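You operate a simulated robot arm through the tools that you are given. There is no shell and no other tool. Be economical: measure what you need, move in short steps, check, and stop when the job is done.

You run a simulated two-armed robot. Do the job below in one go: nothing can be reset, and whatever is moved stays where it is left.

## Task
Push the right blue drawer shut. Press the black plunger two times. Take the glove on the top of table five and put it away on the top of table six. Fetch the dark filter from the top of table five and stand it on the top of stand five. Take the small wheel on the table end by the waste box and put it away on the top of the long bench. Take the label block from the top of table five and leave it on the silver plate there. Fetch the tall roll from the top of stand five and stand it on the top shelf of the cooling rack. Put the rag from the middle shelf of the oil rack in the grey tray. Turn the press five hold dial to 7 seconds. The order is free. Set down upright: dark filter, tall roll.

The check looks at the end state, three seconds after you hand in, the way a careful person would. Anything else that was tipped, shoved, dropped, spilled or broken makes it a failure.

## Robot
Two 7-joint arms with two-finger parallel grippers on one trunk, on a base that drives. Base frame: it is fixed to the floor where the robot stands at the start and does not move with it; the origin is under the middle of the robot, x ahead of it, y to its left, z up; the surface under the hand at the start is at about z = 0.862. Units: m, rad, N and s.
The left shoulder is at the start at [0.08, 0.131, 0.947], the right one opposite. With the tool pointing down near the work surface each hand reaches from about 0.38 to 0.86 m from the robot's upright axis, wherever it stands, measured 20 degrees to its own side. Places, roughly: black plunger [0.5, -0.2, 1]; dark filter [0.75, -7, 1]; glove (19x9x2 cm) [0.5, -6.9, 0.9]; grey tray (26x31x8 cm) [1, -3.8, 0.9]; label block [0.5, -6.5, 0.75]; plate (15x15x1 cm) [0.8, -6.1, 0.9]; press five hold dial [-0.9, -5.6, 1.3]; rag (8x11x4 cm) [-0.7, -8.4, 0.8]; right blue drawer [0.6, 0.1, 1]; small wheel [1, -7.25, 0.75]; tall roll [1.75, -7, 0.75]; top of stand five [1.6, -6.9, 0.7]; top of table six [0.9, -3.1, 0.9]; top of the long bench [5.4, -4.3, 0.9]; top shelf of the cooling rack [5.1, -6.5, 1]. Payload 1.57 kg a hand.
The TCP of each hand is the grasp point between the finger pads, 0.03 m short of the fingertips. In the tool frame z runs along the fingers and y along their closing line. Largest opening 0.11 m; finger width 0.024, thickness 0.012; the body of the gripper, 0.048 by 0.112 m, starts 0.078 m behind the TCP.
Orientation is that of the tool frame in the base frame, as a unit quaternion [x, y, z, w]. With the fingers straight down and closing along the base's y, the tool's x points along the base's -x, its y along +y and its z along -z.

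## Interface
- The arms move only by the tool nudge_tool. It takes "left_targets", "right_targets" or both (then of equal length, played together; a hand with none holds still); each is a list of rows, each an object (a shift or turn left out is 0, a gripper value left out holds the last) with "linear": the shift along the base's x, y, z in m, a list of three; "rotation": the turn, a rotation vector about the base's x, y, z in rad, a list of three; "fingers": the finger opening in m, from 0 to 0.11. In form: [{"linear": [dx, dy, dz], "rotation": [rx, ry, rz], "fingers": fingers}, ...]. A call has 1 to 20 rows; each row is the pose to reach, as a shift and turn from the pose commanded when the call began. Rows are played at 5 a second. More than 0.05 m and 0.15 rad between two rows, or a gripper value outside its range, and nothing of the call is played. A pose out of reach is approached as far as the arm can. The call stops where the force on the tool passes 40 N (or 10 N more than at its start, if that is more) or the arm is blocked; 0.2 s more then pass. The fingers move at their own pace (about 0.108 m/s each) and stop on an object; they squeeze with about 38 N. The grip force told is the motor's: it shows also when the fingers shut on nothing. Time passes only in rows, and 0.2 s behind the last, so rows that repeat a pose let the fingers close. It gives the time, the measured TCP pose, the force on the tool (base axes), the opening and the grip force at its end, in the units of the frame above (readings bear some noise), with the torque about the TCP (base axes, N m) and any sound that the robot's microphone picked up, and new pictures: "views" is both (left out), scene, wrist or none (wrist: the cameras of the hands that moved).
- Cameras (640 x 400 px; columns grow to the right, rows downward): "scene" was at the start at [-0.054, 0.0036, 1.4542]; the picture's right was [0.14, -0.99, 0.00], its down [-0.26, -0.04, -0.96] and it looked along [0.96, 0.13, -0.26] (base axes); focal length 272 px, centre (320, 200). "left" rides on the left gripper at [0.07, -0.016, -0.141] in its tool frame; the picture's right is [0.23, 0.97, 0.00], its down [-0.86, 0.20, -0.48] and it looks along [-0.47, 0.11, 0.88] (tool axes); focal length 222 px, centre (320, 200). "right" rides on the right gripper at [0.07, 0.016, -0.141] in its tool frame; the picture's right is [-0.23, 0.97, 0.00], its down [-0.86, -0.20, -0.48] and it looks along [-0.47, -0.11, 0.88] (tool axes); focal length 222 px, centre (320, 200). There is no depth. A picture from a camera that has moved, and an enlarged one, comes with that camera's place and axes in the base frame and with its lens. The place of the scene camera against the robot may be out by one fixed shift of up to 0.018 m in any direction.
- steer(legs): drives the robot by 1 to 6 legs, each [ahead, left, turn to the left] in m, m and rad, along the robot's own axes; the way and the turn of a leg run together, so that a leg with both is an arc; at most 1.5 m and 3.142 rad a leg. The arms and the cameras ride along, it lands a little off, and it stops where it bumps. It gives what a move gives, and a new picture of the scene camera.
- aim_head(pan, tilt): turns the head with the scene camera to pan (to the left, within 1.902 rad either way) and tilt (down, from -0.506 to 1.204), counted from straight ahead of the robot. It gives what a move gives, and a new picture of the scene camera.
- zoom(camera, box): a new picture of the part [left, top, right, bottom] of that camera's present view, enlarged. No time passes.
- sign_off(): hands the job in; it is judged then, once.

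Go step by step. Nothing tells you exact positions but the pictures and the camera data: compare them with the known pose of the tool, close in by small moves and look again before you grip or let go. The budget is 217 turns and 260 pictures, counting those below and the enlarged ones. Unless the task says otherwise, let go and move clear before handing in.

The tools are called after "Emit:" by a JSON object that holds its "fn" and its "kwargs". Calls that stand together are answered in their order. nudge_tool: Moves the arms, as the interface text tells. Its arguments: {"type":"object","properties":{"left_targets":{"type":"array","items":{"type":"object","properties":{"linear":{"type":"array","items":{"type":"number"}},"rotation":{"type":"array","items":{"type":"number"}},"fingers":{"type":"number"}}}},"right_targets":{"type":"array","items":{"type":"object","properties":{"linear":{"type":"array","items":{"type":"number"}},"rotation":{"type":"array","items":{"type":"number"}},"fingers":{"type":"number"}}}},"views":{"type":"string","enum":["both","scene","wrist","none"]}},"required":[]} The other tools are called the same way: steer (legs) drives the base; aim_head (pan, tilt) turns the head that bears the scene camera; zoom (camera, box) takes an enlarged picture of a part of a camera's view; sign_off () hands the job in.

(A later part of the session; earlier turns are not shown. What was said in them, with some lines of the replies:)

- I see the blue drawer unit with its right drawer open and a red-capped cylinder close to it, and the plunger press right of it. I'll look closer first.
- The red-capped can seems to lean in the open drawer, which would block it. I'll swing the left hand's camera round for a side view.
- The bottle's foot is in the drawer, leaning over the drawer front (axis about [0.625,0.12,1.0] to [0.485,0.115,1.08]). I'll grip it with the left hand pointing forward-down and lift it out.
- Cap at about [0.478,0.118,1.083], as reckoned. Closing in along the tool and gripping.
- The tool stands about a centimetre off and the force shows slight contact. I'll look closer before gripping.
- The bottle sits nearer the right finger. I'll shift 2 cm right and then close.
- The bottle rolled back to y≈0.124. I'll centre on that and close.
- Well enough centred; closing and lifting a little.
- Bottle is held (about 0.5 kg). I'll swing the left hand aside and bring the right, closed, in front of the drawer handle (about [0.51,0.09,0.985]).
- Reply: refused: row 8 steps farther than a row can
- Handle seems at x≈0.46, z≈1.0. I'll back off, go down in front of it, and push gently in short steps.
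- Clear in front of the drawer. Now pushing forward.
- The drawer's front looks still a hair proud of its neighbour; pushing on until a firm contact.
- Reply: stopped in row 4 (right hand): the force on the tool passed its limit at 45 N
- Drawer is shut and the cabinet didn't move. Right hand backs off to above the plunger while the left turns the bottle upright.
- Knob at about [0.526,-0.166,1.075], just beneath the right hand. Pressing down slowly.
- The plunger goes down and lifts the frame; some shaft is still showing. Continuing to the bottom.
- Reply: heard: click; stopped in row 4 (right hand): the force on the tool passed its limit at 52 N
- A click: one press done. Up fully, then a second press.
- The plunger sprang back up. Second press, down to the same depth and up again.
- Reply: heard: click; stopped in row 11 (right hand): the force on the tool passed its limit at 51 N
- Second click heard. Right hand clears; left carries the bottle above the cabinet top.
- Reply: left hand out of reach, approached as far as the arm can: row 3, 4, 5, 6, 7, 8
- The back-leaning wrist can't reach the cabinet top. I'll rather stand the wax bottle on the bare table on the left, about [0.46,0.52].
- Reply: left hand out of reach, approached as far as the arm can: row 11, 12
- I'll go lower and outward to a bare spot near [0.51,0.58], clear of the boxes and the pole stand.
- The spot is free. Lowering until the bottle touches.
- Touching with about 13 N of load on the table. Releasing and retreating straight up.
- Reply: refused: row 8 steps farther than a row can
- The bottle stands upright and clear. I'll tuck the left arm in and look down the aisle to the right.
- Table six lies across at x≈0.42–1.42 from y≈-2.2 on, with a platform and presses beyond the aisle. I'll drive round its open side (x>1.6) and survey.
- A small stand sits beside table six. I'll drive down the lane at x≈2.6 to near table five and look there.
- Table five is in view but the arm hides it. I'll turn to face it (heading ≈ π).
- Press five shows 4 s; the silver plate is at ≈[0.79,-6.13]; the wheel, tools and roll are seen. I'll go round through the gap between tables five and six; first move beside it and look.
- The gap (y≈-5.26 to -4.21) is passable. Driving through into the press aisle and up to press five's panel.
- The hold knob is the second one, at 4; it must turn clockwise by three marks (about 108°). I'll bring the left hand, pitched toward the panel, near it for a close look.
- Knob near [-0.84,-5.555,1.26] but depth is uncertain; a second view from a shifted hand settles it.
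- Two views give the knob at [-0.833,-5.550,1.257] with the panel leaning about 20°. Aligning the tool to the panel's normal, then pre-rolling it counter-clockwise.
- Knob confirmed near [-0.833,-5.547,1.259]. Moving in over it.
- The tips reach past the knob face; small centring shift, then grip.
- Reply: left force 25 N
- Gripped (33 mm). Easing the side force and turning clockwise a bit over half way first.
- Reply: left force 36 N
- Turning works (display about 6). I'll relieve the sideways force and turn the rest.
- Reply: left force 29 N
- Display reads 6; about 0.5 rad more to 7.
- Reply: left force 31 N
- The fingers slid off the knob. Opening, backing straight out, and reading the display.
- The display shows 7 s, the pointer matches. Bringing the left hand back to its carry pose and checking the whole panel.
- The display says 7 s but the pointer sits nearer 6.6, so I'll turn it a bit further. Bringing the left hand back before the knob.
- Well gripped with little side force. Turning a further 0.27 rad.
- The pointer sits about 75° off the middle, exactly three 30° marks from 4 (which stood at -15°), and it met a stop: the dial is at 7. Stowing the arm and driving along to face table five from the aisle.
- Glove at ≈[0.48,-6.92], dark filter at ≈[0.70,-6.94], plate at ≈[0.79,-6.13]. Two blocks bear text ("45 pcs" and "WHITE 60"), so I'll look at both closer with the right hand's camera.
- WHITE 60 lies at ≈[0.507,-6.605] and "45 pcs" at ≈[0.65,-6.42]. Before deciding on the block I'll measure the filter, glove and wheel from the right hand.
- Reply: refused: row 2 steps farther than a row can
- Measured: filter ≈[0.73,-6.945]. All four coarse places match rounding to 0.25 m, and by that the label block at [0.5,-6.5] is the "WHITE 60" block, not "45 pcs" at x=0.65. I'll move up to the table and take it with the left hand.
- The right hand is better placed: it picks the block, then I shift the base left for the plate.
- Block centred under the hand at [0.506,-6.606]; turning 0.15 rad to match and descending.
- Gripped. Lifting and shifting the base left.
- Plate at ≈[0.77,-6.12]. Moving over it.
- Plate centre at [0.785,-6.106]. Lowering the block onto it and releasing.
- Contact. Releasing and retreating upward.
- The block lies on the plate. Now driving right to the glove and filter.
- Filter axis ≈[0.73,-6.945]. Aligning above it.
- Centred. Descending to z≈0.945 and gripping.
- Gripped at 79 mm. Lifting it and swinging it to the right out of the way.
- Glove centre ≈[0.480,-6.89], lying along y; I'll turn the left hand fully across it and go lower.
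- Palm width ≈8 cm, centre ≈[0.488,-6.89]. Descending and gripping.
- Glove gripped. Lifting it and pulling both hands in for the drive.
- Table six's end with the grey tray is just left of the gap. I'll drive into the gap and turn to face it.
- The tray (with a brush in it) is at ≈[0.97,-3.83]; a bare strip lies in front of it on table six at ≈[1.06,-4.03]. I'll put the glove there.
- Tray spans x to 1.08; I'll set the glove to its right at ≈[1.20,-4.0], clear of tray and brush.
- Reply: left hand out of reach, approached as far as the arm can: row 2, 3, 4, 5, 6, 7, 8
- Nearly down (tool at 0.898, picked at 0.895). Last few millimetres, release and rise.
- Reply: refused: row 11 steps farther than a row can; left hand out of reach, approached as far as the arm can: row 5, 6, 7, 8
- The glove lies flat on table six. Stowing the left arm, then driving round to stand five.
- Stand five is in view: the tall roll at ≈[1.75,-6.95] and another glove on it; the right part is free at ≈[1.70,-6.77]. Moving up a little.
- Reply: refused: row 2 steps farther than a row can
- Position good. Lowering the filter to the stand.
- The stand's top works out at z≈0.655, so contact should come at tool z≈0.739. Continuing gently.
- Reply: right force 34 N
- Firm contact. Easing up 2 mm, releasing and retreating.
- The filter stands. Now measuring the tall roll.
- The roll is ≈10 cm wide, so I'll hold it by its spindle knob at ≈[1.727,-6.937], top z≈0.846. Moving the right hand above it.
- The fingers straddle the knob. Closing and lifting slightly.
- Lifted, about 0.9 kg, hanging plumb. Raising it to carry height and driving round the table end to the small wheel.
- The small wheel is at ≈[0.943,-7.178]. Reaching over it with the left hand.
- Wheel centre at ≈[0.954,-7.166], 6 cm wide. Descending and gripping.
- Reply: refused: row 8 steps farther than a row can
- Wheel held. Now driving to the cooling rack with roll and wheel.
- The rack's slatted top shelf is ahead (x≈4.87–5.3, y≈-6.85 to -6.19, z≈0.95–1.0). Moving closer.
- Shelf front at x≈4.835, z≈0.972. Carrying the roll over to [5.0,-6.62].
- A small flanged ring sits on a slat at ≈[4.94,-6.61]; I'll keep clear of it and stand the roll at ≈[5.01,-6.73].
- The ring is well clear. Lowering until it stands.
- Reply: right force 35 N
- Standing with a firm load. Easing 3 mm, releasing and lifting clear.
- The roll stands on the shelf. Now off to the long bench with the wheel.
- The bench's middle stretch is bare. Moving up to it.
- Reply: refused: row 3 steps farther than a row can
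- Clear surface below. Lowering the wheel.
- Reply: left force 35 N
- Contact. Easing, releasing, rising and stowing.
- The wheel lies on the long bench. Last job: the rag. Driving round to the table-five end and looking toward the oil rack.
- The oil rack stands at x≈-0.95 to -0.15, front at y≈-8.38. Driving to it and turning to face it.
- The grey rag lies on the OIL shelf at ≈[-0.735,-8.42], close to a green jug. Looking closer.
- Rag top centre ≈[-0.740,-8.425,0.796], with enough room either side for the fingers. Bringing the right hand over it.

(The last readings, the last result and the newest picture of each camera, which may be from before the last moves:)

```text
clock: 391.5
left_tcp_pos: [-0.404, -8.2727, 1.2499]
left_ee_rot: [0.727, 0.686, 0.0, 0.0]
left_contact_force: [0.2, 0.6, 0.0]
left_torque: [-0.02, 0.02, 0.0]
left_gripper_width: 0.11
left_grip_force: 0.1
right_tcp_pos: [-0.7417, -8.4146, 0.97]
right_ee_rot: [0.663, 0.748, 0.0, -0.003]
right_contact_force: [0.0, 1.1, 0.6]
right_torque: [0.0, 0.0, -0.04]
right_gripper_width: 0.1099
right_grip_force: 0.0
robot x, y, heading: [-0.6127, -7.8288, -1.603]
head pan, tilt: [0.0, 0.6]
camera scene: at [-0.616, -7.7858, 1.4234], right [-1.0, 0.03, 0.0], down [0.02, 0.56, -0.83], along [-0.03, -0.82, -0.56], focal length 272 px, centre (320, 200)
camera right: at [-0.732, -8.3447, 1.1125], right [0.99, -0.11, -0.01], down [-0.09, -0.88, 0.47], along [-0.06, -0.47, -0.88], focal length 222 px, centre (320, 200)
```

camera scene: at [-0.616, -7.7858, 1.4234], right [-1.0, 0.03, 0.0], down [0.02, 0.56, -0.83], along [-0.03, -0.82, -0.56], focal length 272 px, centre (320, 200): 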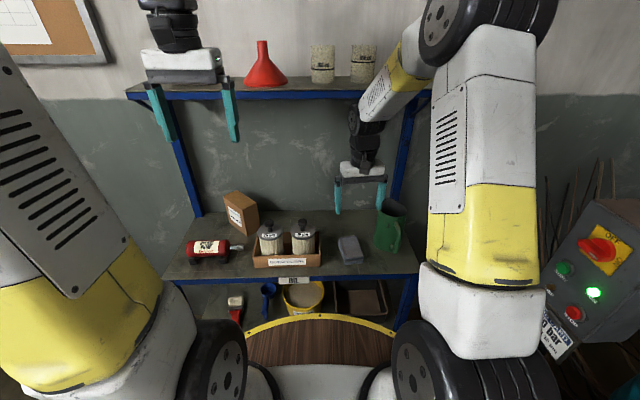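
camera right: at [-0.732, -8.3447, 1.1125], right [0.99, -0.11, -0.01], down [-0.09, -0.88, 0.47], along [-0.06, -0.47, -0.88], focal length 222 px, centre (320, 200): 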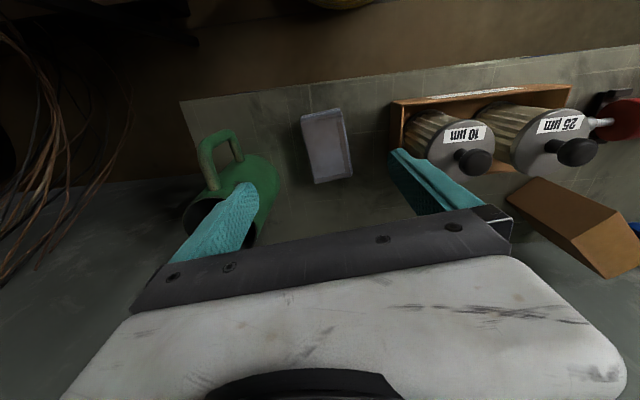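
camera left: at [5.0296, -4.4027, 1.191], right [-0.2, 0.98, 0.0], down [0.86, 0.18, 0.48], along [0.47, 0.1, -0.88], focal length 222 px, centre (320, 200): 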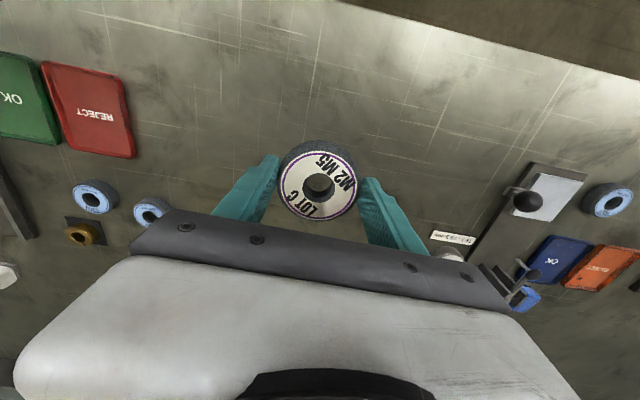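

Rag centre ≈[-0.734,-8.428]; jug edge at x≈-0.825, so the outer finger clears it by 2 cm. Descending.

Emit:
{"fn": "nudge_tool", "kwargs": {"right_targets": [{"linear": [0.009, -0.013, -0.03]}, {"linear": [0.009, -0.013, -0.07]}, {"linear": [0.009, -0.013, -0.11]}, {"linear": [0.009, -0.013, -0.145]}, {"linear": [0.009, -0.013, -0.165]}, {"linear": [0.009, -0.013, -0.174]}], "views": "wrist"}}

```text
clock: 392.9
left_tcp_pos: [-0.4039, -8.2725, 1.2485]
left_ee_rot: [0.727, 0.687, 0.0, 0.0]
left_contact_force: [0.0, 0.0, 0.0]
left_torque: [-0.03, 0.01, 0.0]
left_gripper_width: 0.11
left_grip_force: 0.0
right_tcp_pos: [-0.7296, -8.4307, 0.797]
right_ee_rot: [0.663, 0.749, 0.0, -0.003]
right_contact_force: [-0.8, -0.2, 0.2]
right_torque: [-0.01, 0.01, 0.0]
right_gripper_width: 0.1099
right_grip_force: 0.1
robot x, y, heading: [-0.6103, -7.8275, -1.601]
head pan, tilt: [0.0, 0.6]
camera right: at [-0.7207, -8.3599, 0.9391], right [0.99, -0.11, 0.0], down [-0.09, -0.88, 0.48], along [-0.05, -0.47, -0.88], focal length 222 px, centre (320, 200)
```

right: 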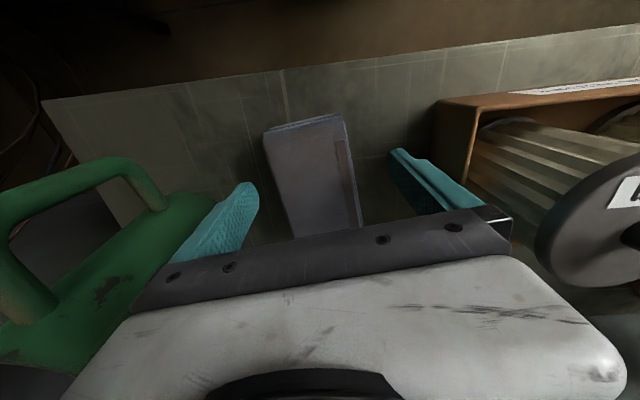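

Straddling the rag. Gripping and lifting straight up, watching the neighbours.

Emit:
{"fn": "nudge_tool", "kwargs": {"right_targets": [{"fingers": 0.08}, {"fingers": 0.04}, {"fingers": 0.03}, {"fingers": 0.03}, {"linear": [0, 0.005, 0.03]}, {"linear": [0, 0.005, 0.07]}], "views": "wrist"}}

```text
clock: 394.3
left_tcp_pos: [-0.4031, -8.2734, 1.2485]
left_ee_rot: [0.727, 0.686, 0.001, -0.001]
left_contact_force: [0.0, -0.7, -0.2]
left_torque: [-0.01, 0.0, 0.01]
left_gripper_width: 0.11
left_grip_force: 0.0
right_tcp_pos: [-0.7316, -8.4259, 0.8668]
right_ee_rot: [0.662, 0.749, 0.0, -0.004]
right_contact_force: [-0.5, 0.0, -0.1]
right_torque: [0.02, 0.0, 0.0]
right_gripper_width: 0.069
right_grip_force: 37.7
robot x, y, heading: [-0.6107, -7.8311, -1.6]
head pan, tilt: [0.0, 0.6]
camera right: at [-0.7219, -8.3561, 1.0083], right [0.99, -0.11, -0.01], down [-0.09, -0.88, 0.47], along [-0.05, -0.47, -0.88], focal length 222 px, centre (320, 200)
```

right: 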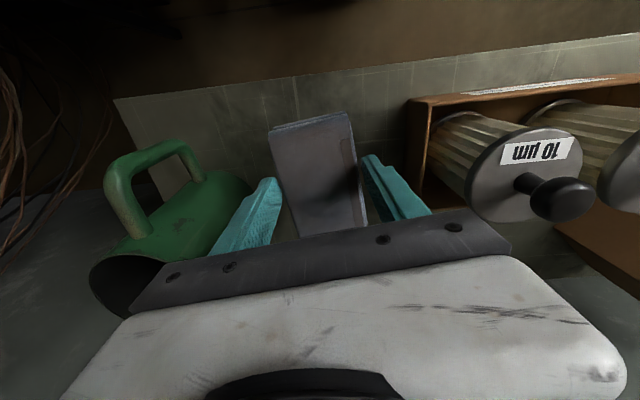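

Rag held. Retracting to the carry pose.

Emit:
{"fn": "nudge_tool", "kwargs": {"right_targets": [{"linear": [0, 0.0, 0.045]}, {"linear": [0, 0.01, 0.09]}, {"linear": [0, 0.03, 0.13]}, {"linear": [0, 0.06, 0.165]}, {"linear": [-0.01, 0.09, 0.2]}, {"linear": [-0.03, 0.12, 0.23]}, {"linear": [-0.05, 0.15, 0.26]}, {"linear": [-0.07, 0.17, 0.29]}, {"linear": [-0.09, 0.19, 0.32]}, {"linear": [-0.1, 0.2, 0.34]}], "views": "scene"}}

```text
clock: 396.5
left_tcp_pos: [-0.4037, -8.2731, 1.2488]
left_ee_rot: [0.727, 0.687, 0.0, 0.0]
left_contact_force: [0.0, -0.9, 0.2]
left_torque: [0.01, -0.03, -0.02]
left_gripper_width: 0.11
left_grip_force: 0.0
right_tcp_pos: [-0.8312, -8.2265, 1.2065]
right_ee_rot: [0.663, 0.749, 0.001, -0.002]
right_contact_force: [0.4, -0.7, -1.0]
right_torque: [0.04, 0.03, 0.01]
right_gripper_width: 0.0689
right_grip_force: 37.9
robot x, y, heading: [-0.6109, -7.8244, -1.602]
head pan, tilt: [0.0, 0.6]
camera scene: at [-0.6159, -7.7863, 1.4234], right [-1.0, 0.03, 0.0], down [0.02, 0.56, -0.82], along [-0.03, -0.82, -0.57], focal length 272 px, centre (320, 200)
```

scene: 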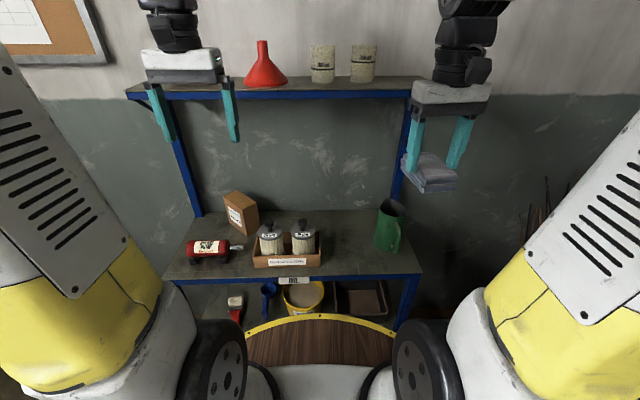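

Everything on the rack is undisturbed. Driving back up the press aisle to table six.

Emit:
{"fn": "steer", "kwargs": {"legs": [[-0.1, 0.4, 0], [0, 0, 3.14], [1.45, 0, 0.03]]}}

```text
clock: 413.3
left_tcp_pos: [-0.4493, -5.8557, 1.2501]
left_ee_rot: [-0.706, 0.708, 0.001, -0.001]
left_contact_force: [0.6, 0.2, -0.1]
left_torque: [0.03, 0.0, -0.03]
left_gripper_width: 0.1098
left_grip_force: 0.0
right_tcp_pos: [-0.0197, -5.8791, 1.2076]
right_ee_rot: [0.767, -0.642, 0.003, 0.001]
right_contact_force: [-0.5, -0.1, -1.2]
right_torque: [0.01, 0.02, 0.03]
right_gripper_width: 0.0686
right_grip_force: 38.1
robot x, y, heading: [-0.2224, -6.2909, 1.596]
head pan, tilt: [0.0, 0.6]
camera scene: at [-0.2241, -6.3495, 1.4234], right [1.0, 0.02, 0.0], down [0.01, -0.56, -0.82], along [-0.02, 0.82, -0.57], focal length 272 px, centre (320, 200)
```

scene: 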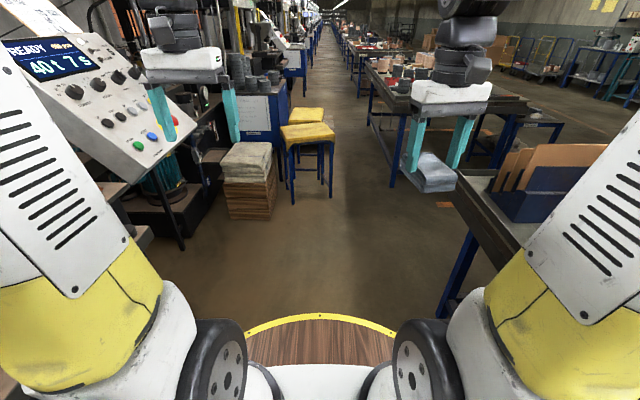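

Emit:
{"fn": "steer", "kwargs": {"legs": [[1.47, 0, -0.026], [0, -1.23, 0]]}}

```text
clock: 426.4
left_tcp_pos: [0.7679, -4.3756, 1.249]
left_ee_rot: [-0.697, 0.717, 0.0, 0.0]
left_contact_force: [0.0, -0.5, 0.5]
left_torque: [0.03, 0.03, -0.01]
left_gripper_width: 0.1099
left_grip_force: 0.0
right_tcp_pos: [1.1961, -4.4082, 1.2067]
right_ee_rot: [0.758, -0.652, 0.003, 0.001]
right_contact_force: [0.1, 0.7, -0.2]
right_torque: [-0.04, -0.04, -0.04]
right_gripper_width: 0.0688
right_grip_force: 37.6
robot x, y, heading: [0.9871, -4.8129, 1.567]
head pan, tilt: [0.0, 0.6]
camera scene: at [0.98, -4.8734, 1.4234], right [1.0, 0.0, 0.0], down [0.0, -0.57, -0.82], along [0.0, 0.82, -0.57], focal length 272 px, centre (320, 200)
```

scene: 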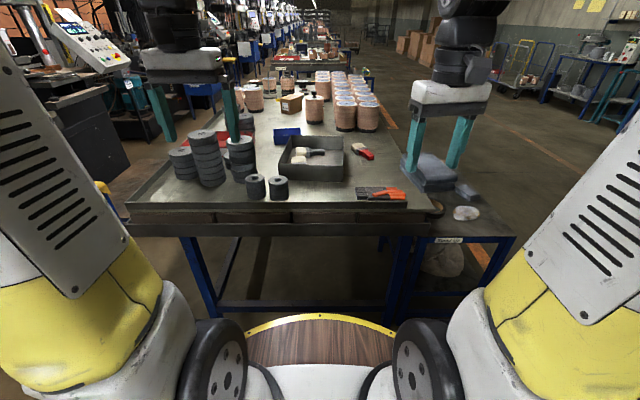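

I'll move up 0.3 m to reach the tray, keeping hands high, then look into the tray.

Emit:
{"fn": "steer", "kwargs": {"legs": [[0.28, 0, 0]]}}

Emit:
{"fn": "nudge_tool", "kwargs": {"right_targets": [{"linear": [-0.03, 0.03, 0]}, {"linear": [-0.06, 0.06, 0]}, {"linear": [-0.09, 0.09, 0]}, {"linear": [-0.12, 0.12, 0]}, {"linear": [-0.15, 0.14, 0]}], "views": "both"}}

```text
clock: 428.3
left_tcp_pos: [0.7659, -4.091, 1.2479]
left_ee_rot: [-0.698, 0.716, 0.0, 0.0]
left_contact_force: [0.6, 0.3, -0.4]
left_torque: [-0.01, 0.02, -0.01]
left_gripper_width: 0.11
left_grip_force: 0.1
right_tcp_pos: [1.1951, -4.1247, 1.2058]
right_ee_rot: [0.76, -0.65, 0.003, 0.001]
right_contact_force: [0.4, -0.2, -0.5]
right_torque: [0.01, -0.01, 0.0]
right_gripper_width: 0.0687
right_grip_force: 38.0
robot x, y, heading: [0.9843, -4.53, 1.572]
head pan, tilt: [0.0, 0.6]
camera scene: at [0.9802, -4.5896, 1.4234], right [1.0, 0.0, 0.0], down [0.0, -0.56, -0.83], along [0.0, 0.83, -0.56], focal length 272 px, centre (320, 200)
```

scene: 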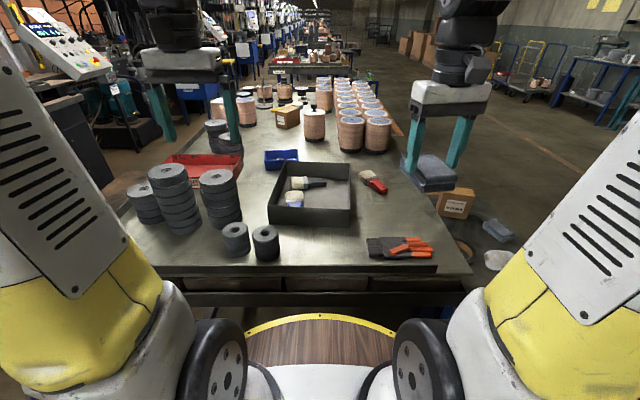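

```text
clock: 429.5
left_tcp_pos: [0.7676, -4.0912, 1.25]
left_ee_rot: [-0.698, 0.716, 0.0, 0.0]
left_contact_force: [-0.1, 0.5, -0.5]
left_torque: [0.01, 0.07, 0.0]
left_gripper_width: 0.11
left_grip_force: 0.1
right_tcp_pos: [1.0443, -3.9823, 1.2054]
right_ee_rot: [0.76, -0.65, 0.003, 0.0]
right_contact_force: [-0.1, -0.2, 0.0]
right_torque: [0.0, 0.01, 0.02]
right_gripper_width: 0.0688
right_grip_force: 38.0
robot x, y, heading: [0.9845, -4.5289, 1.573]
head pan, tilt: [0.0, 0.6]
camera scene: at [0.9804, -4.5897, 1.4234], right [1.0, 0.0, 0.0], down [0.0, -0.56, -0.83], along [0.0, 0.83, -0.56], focal length 272 px, centre (320, 200)
camera right: at [1.0378, -4.0534, 1.348], right [-1.0, 0.07, -0.01], down [0.06, 0.88, 0.47], along [0.04, 0.47, -0.88], focal length 222 px, centre (320, 200)
```

scene: 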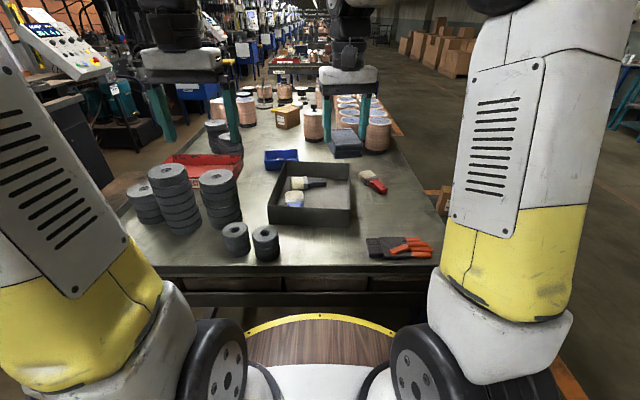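
right: 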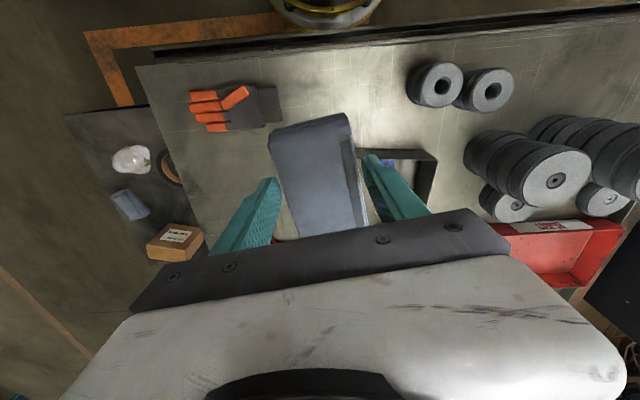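

The tray's free area is its right half; rag target ≈[1.0,-3.80]. Moving above and lowering.

Emit:
{"fn": "nudge_tool", "kwargs": {"right_targets": [{"linear": [-0.011, 0.046, 0]}, {"linear": [-0.022, 0.092, 0]}, {"linear": [-0.033, 0.138, 0]}, {"linear": [-0.044, 0.182, 0]}, {"linear": [-0.044, 0.182, -0.045]}, {"linear": [-0.044, 0.182, -0.09]}, {"linear": [-0.044, 0.182, -0.135]}, {"linear": [-0.044, 0.182, -0.17]}], "views": "both"}}

```text
clock: 431.3
left_tcp_pos: [0.7653, -4.0913, 1.2493]
left_ee_rot: [-0.697, 0.717, 0.001, -0.001]
left_contact_force: [1.2, 0.0, -0.8]
left_torque: [0.0, 0.01, 0.03]
left_gripper_width: 0.1098
left_grip_force: 0.1
right_tcp_pos: [1.0009, -3.803, 1.0358]
right_ee_rot: [0.76, -0.65, 0.003, 0.0]
right_contact_force: [-0.9, -0.1, -0.6]
right_torque: [-0.03, 0.0, 0.0]
right_gripper_width: 0.0688
right_grip_force: 38.4
right hand out of reach, approached as far as the arm can: row 4
robot x, y, heading: [0.9871, -4.5295, 1.572]
head pan, tilt: [0.0, 0.6]
camera scene: at [0.9801, -4.5895, 1.4234], right [1.0, 0.0, 0.0], down [0.0, -0.56, -0.83], along [0.0, 0.83, -0.57], focal length 272 px, centre (320, 200)
camera right: at [0.9964, -3.8741, 1.1774], right [-1.0, 0.07, 0.0], down [0.06, 0.88, 0.48], along [0.04, 0.47, -0.88], focal length 222 px, centre (320, 200)
```

scene: 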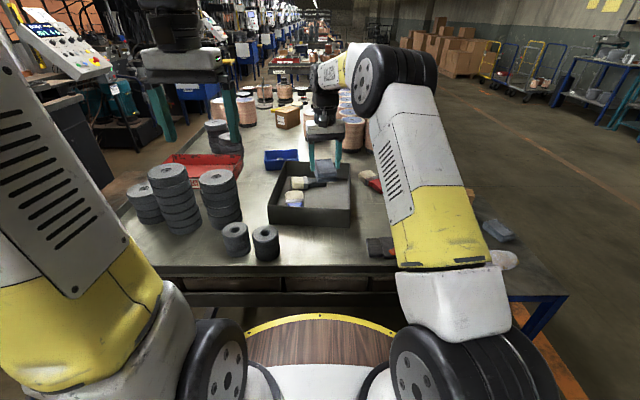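
right: 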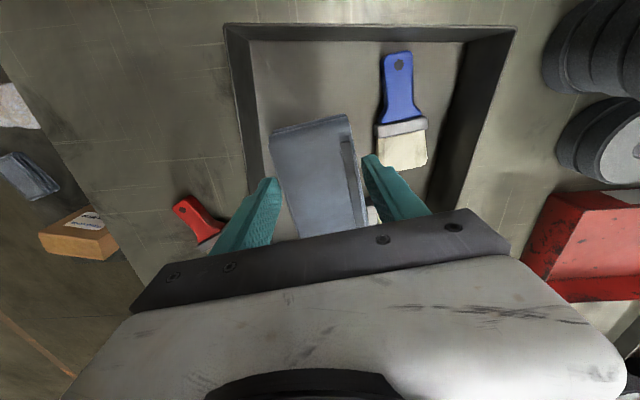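

Clear of brushes and walls. Lowering into the tray.

Emit:
{"fn": "nudge_tool", "kwargs": {"right_targets": [{"linear": [0, -0.015, -0.04]}, {"linear": [0, -0.015, -0.08]}, {"linear": [0, -0.015, -0.105]}, {"linear": [0, -0.015, -0.115]}, {"linear": [0, -0.015, -0.123]}, {"linear": [0, -0.015, -0.129]}], "views": "wrist"}}

```text
clock: 432.6
left_tcp_pos: [0.7669, -4.091, 1.2485]
left_ee_rot: [-0.698, 0.716, 0.0, -0.001]
left_contact_force: [-1.1, -0.6, 0.7]
left_torque: [0.01, 0.02, 0.03]
left_gripper_width: 0.1101
left_grip_force: 0.0
right_tcp_pos: [0.9997, -3.815, 0.9208]
right_ee_rot: [0.759, -0.651, -0.001, -0.002]
right_contact_force: [-0.1, -1.5, 7.9]
right_torque: [-0.36, -0.09, 0.01]
right_gripper_width: 0.0691
right_grip_force: 38.3
robot x, y, heading: [0.9868, -4.5285, 1.576]
head pan, tilt: [0.0, 0.6]
stopped in row 6 (right hand): the force on the tool passed its limit at 48 N (the readings are from after the stop); the commanded pose is now the measured one
camera right: at [0.9941, -3.8879, 1.0619], right [-1.0, 0.08, 0.0], down [0.07, 0.87, 0.48], along [0.04, 0.48, -0.88], focal length 222 px, centre (320, 200)
```

right: 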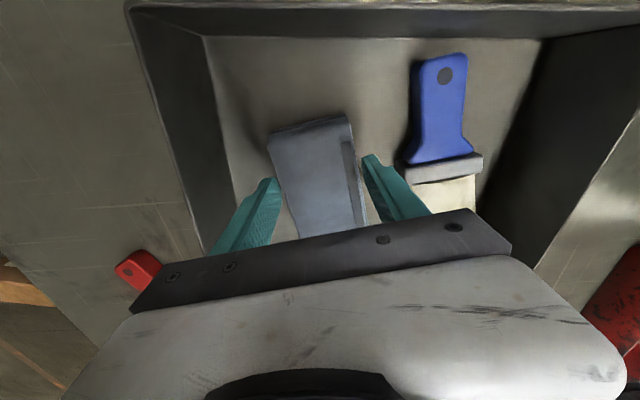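

Touchdown. Releasing and rising.

Emit:
{"fn": "nudge_tool", "kwargs": {"right_targets": [{"linear": [0, 0, 0.001], "fingers": 0.08}, {"linear": [0, 0, 0.001], "fingers": 0.088}, {"linear": [0, 0, 0.001], "fingers": 0.088}, {"linear": [0, 0, 0.04]}, {"linear": [0, 0, 0.085]}, {"linear": [0, 0, 0.13]}, {"linear": [0, -0.02, 0.17]}, {"linear": [0, -0.05, 0.2]}, {"linear": [0.02, -0.09, 0.22]}, {"linear": [0.04, -0.13, 0.24]}, {"linear": [0.07, -0.16, 0.26]}, {"linear": [0.1, -0.19, 0.28]}, {"linear": [0.13, -0.22, 0.28]}, {"linear": [0.16, -0.25, 0.28]}], "views": "both"}}

```text
clock: 435.6
left_tcp_pos: [0.7663, -4.0921, 1.2483]
left_ee_rot: [-0.698, 0.716, 0.0, 0.001]
left_contact_force: [1.0, 0.3, -0.9]
left_torque: [-0.01, 0.01, -0.01]
left_gripper_width: 0.1101
left_grip_force: 0.0
right_tcp_pos: [1.1576, -4.0663, 1.2013]
right_ee_rot: [0.76, -0.65, 0.0, -0.001]
right_contact_force: [-0.5, -0.4, -0.1]
right_torque: [-0.01, -0.02, 0.0]
right_gripper_width: 0.0879
right_grip_force: 0.1
robot x, y, heading: [0.9874, -4.5299, 1.575]
head pan, tilt: [0.0, 0.6]
camera scene: at [0.98, -4.5892, 1.4234], right [1.0, 0.0, 0.0], down [0.0, -0.57, -0.82], along [0.0, 0.82, -0.57], focal length 272 px, centre (320, 200)
camera right: at [1.153, -4.1374, 1.3421], right [-1.0, 0.07, 0.0], down [0.06, 0.88, 0.48], along [0.04, 0.48, -0.88], focal length 222 px, centre (320, 200)
```

scene: 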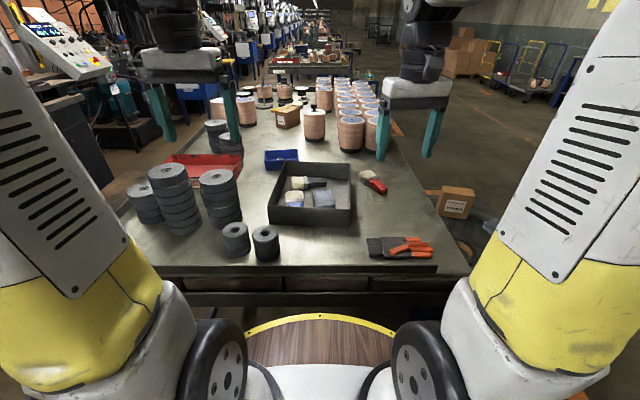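
right: 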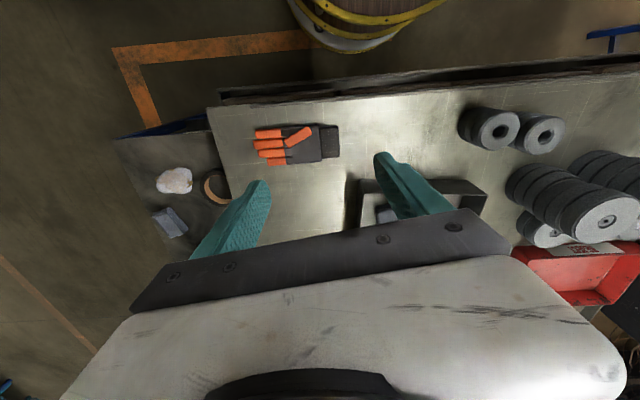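

Rag rests in the tray. Before handing in, I'll double-check the block question by viewing similar labelled blocks here.

Emit:
{"fn": "zoom", "kwargs": {"camera": "scene", "box": [240, 60, 400, 160]}}

Emit:
{"fn": "zoom", "kwargs": {"camera": "scene", "box": [360, 170, 520, 280]}}

```text
4.00 times, centred on (320, 110) of scene
camera zoom: at [0.98, -4.5892, 1.4234], right [1.0, 0.0, 0.0], down [0.0, -0.57, -0.82], along [0.0, 0.82, -0.57], focal length 1086 px, centre (320, 560)
```

zoom: 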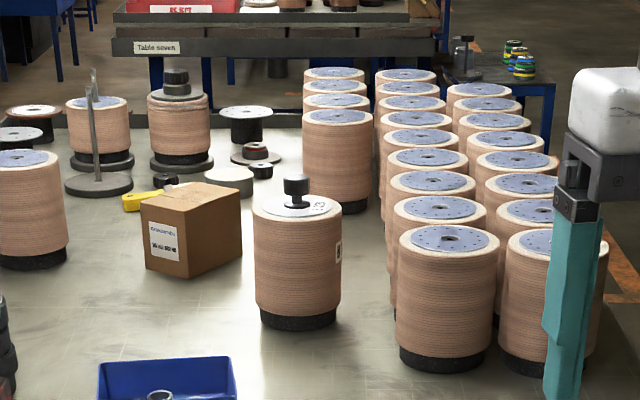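

```text
3.64 times, centred on (440, 225) of scene
camera zoom: at [0.98, -4.5892, 1.4234], right [1.0, 0.0, 0.0], down [0.0, -0.57, -0.82], along [0.0, 0.82, -0.57], focal length 988 px, centre (-116, 109)
```

zoom: 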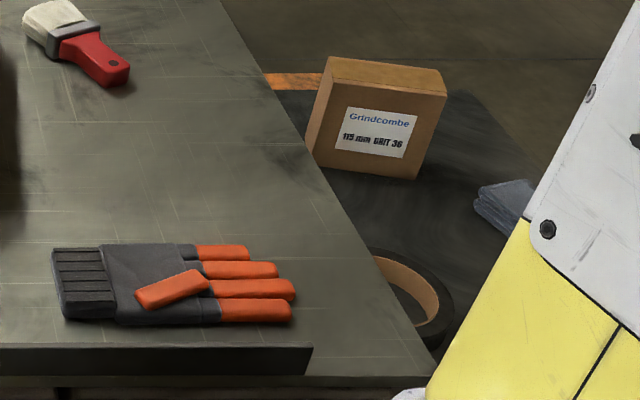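

All nine parts of the job look done and both hands are clear of everything, so I'm handing in now.

Emit:
{"fn": "sign_off", "kwargs": {}}

```text
The job is handed in.
```

I finished all nine parts and handed the job in; the one doubtful choice is the label block.

- **Label block:** two blocks on table five carry text, "WHITE 60" and "45 pcs". I moved "WHITE 60" onto the silver plate because it fits the given position. If "45 pcs" was meant, that part is wrong.
- **Wax bottle:** a release-wax bottle was leaning in the open drawer and blocking it. I lifted it out and stood it upright on the left of that table before pushing the drawer shut.
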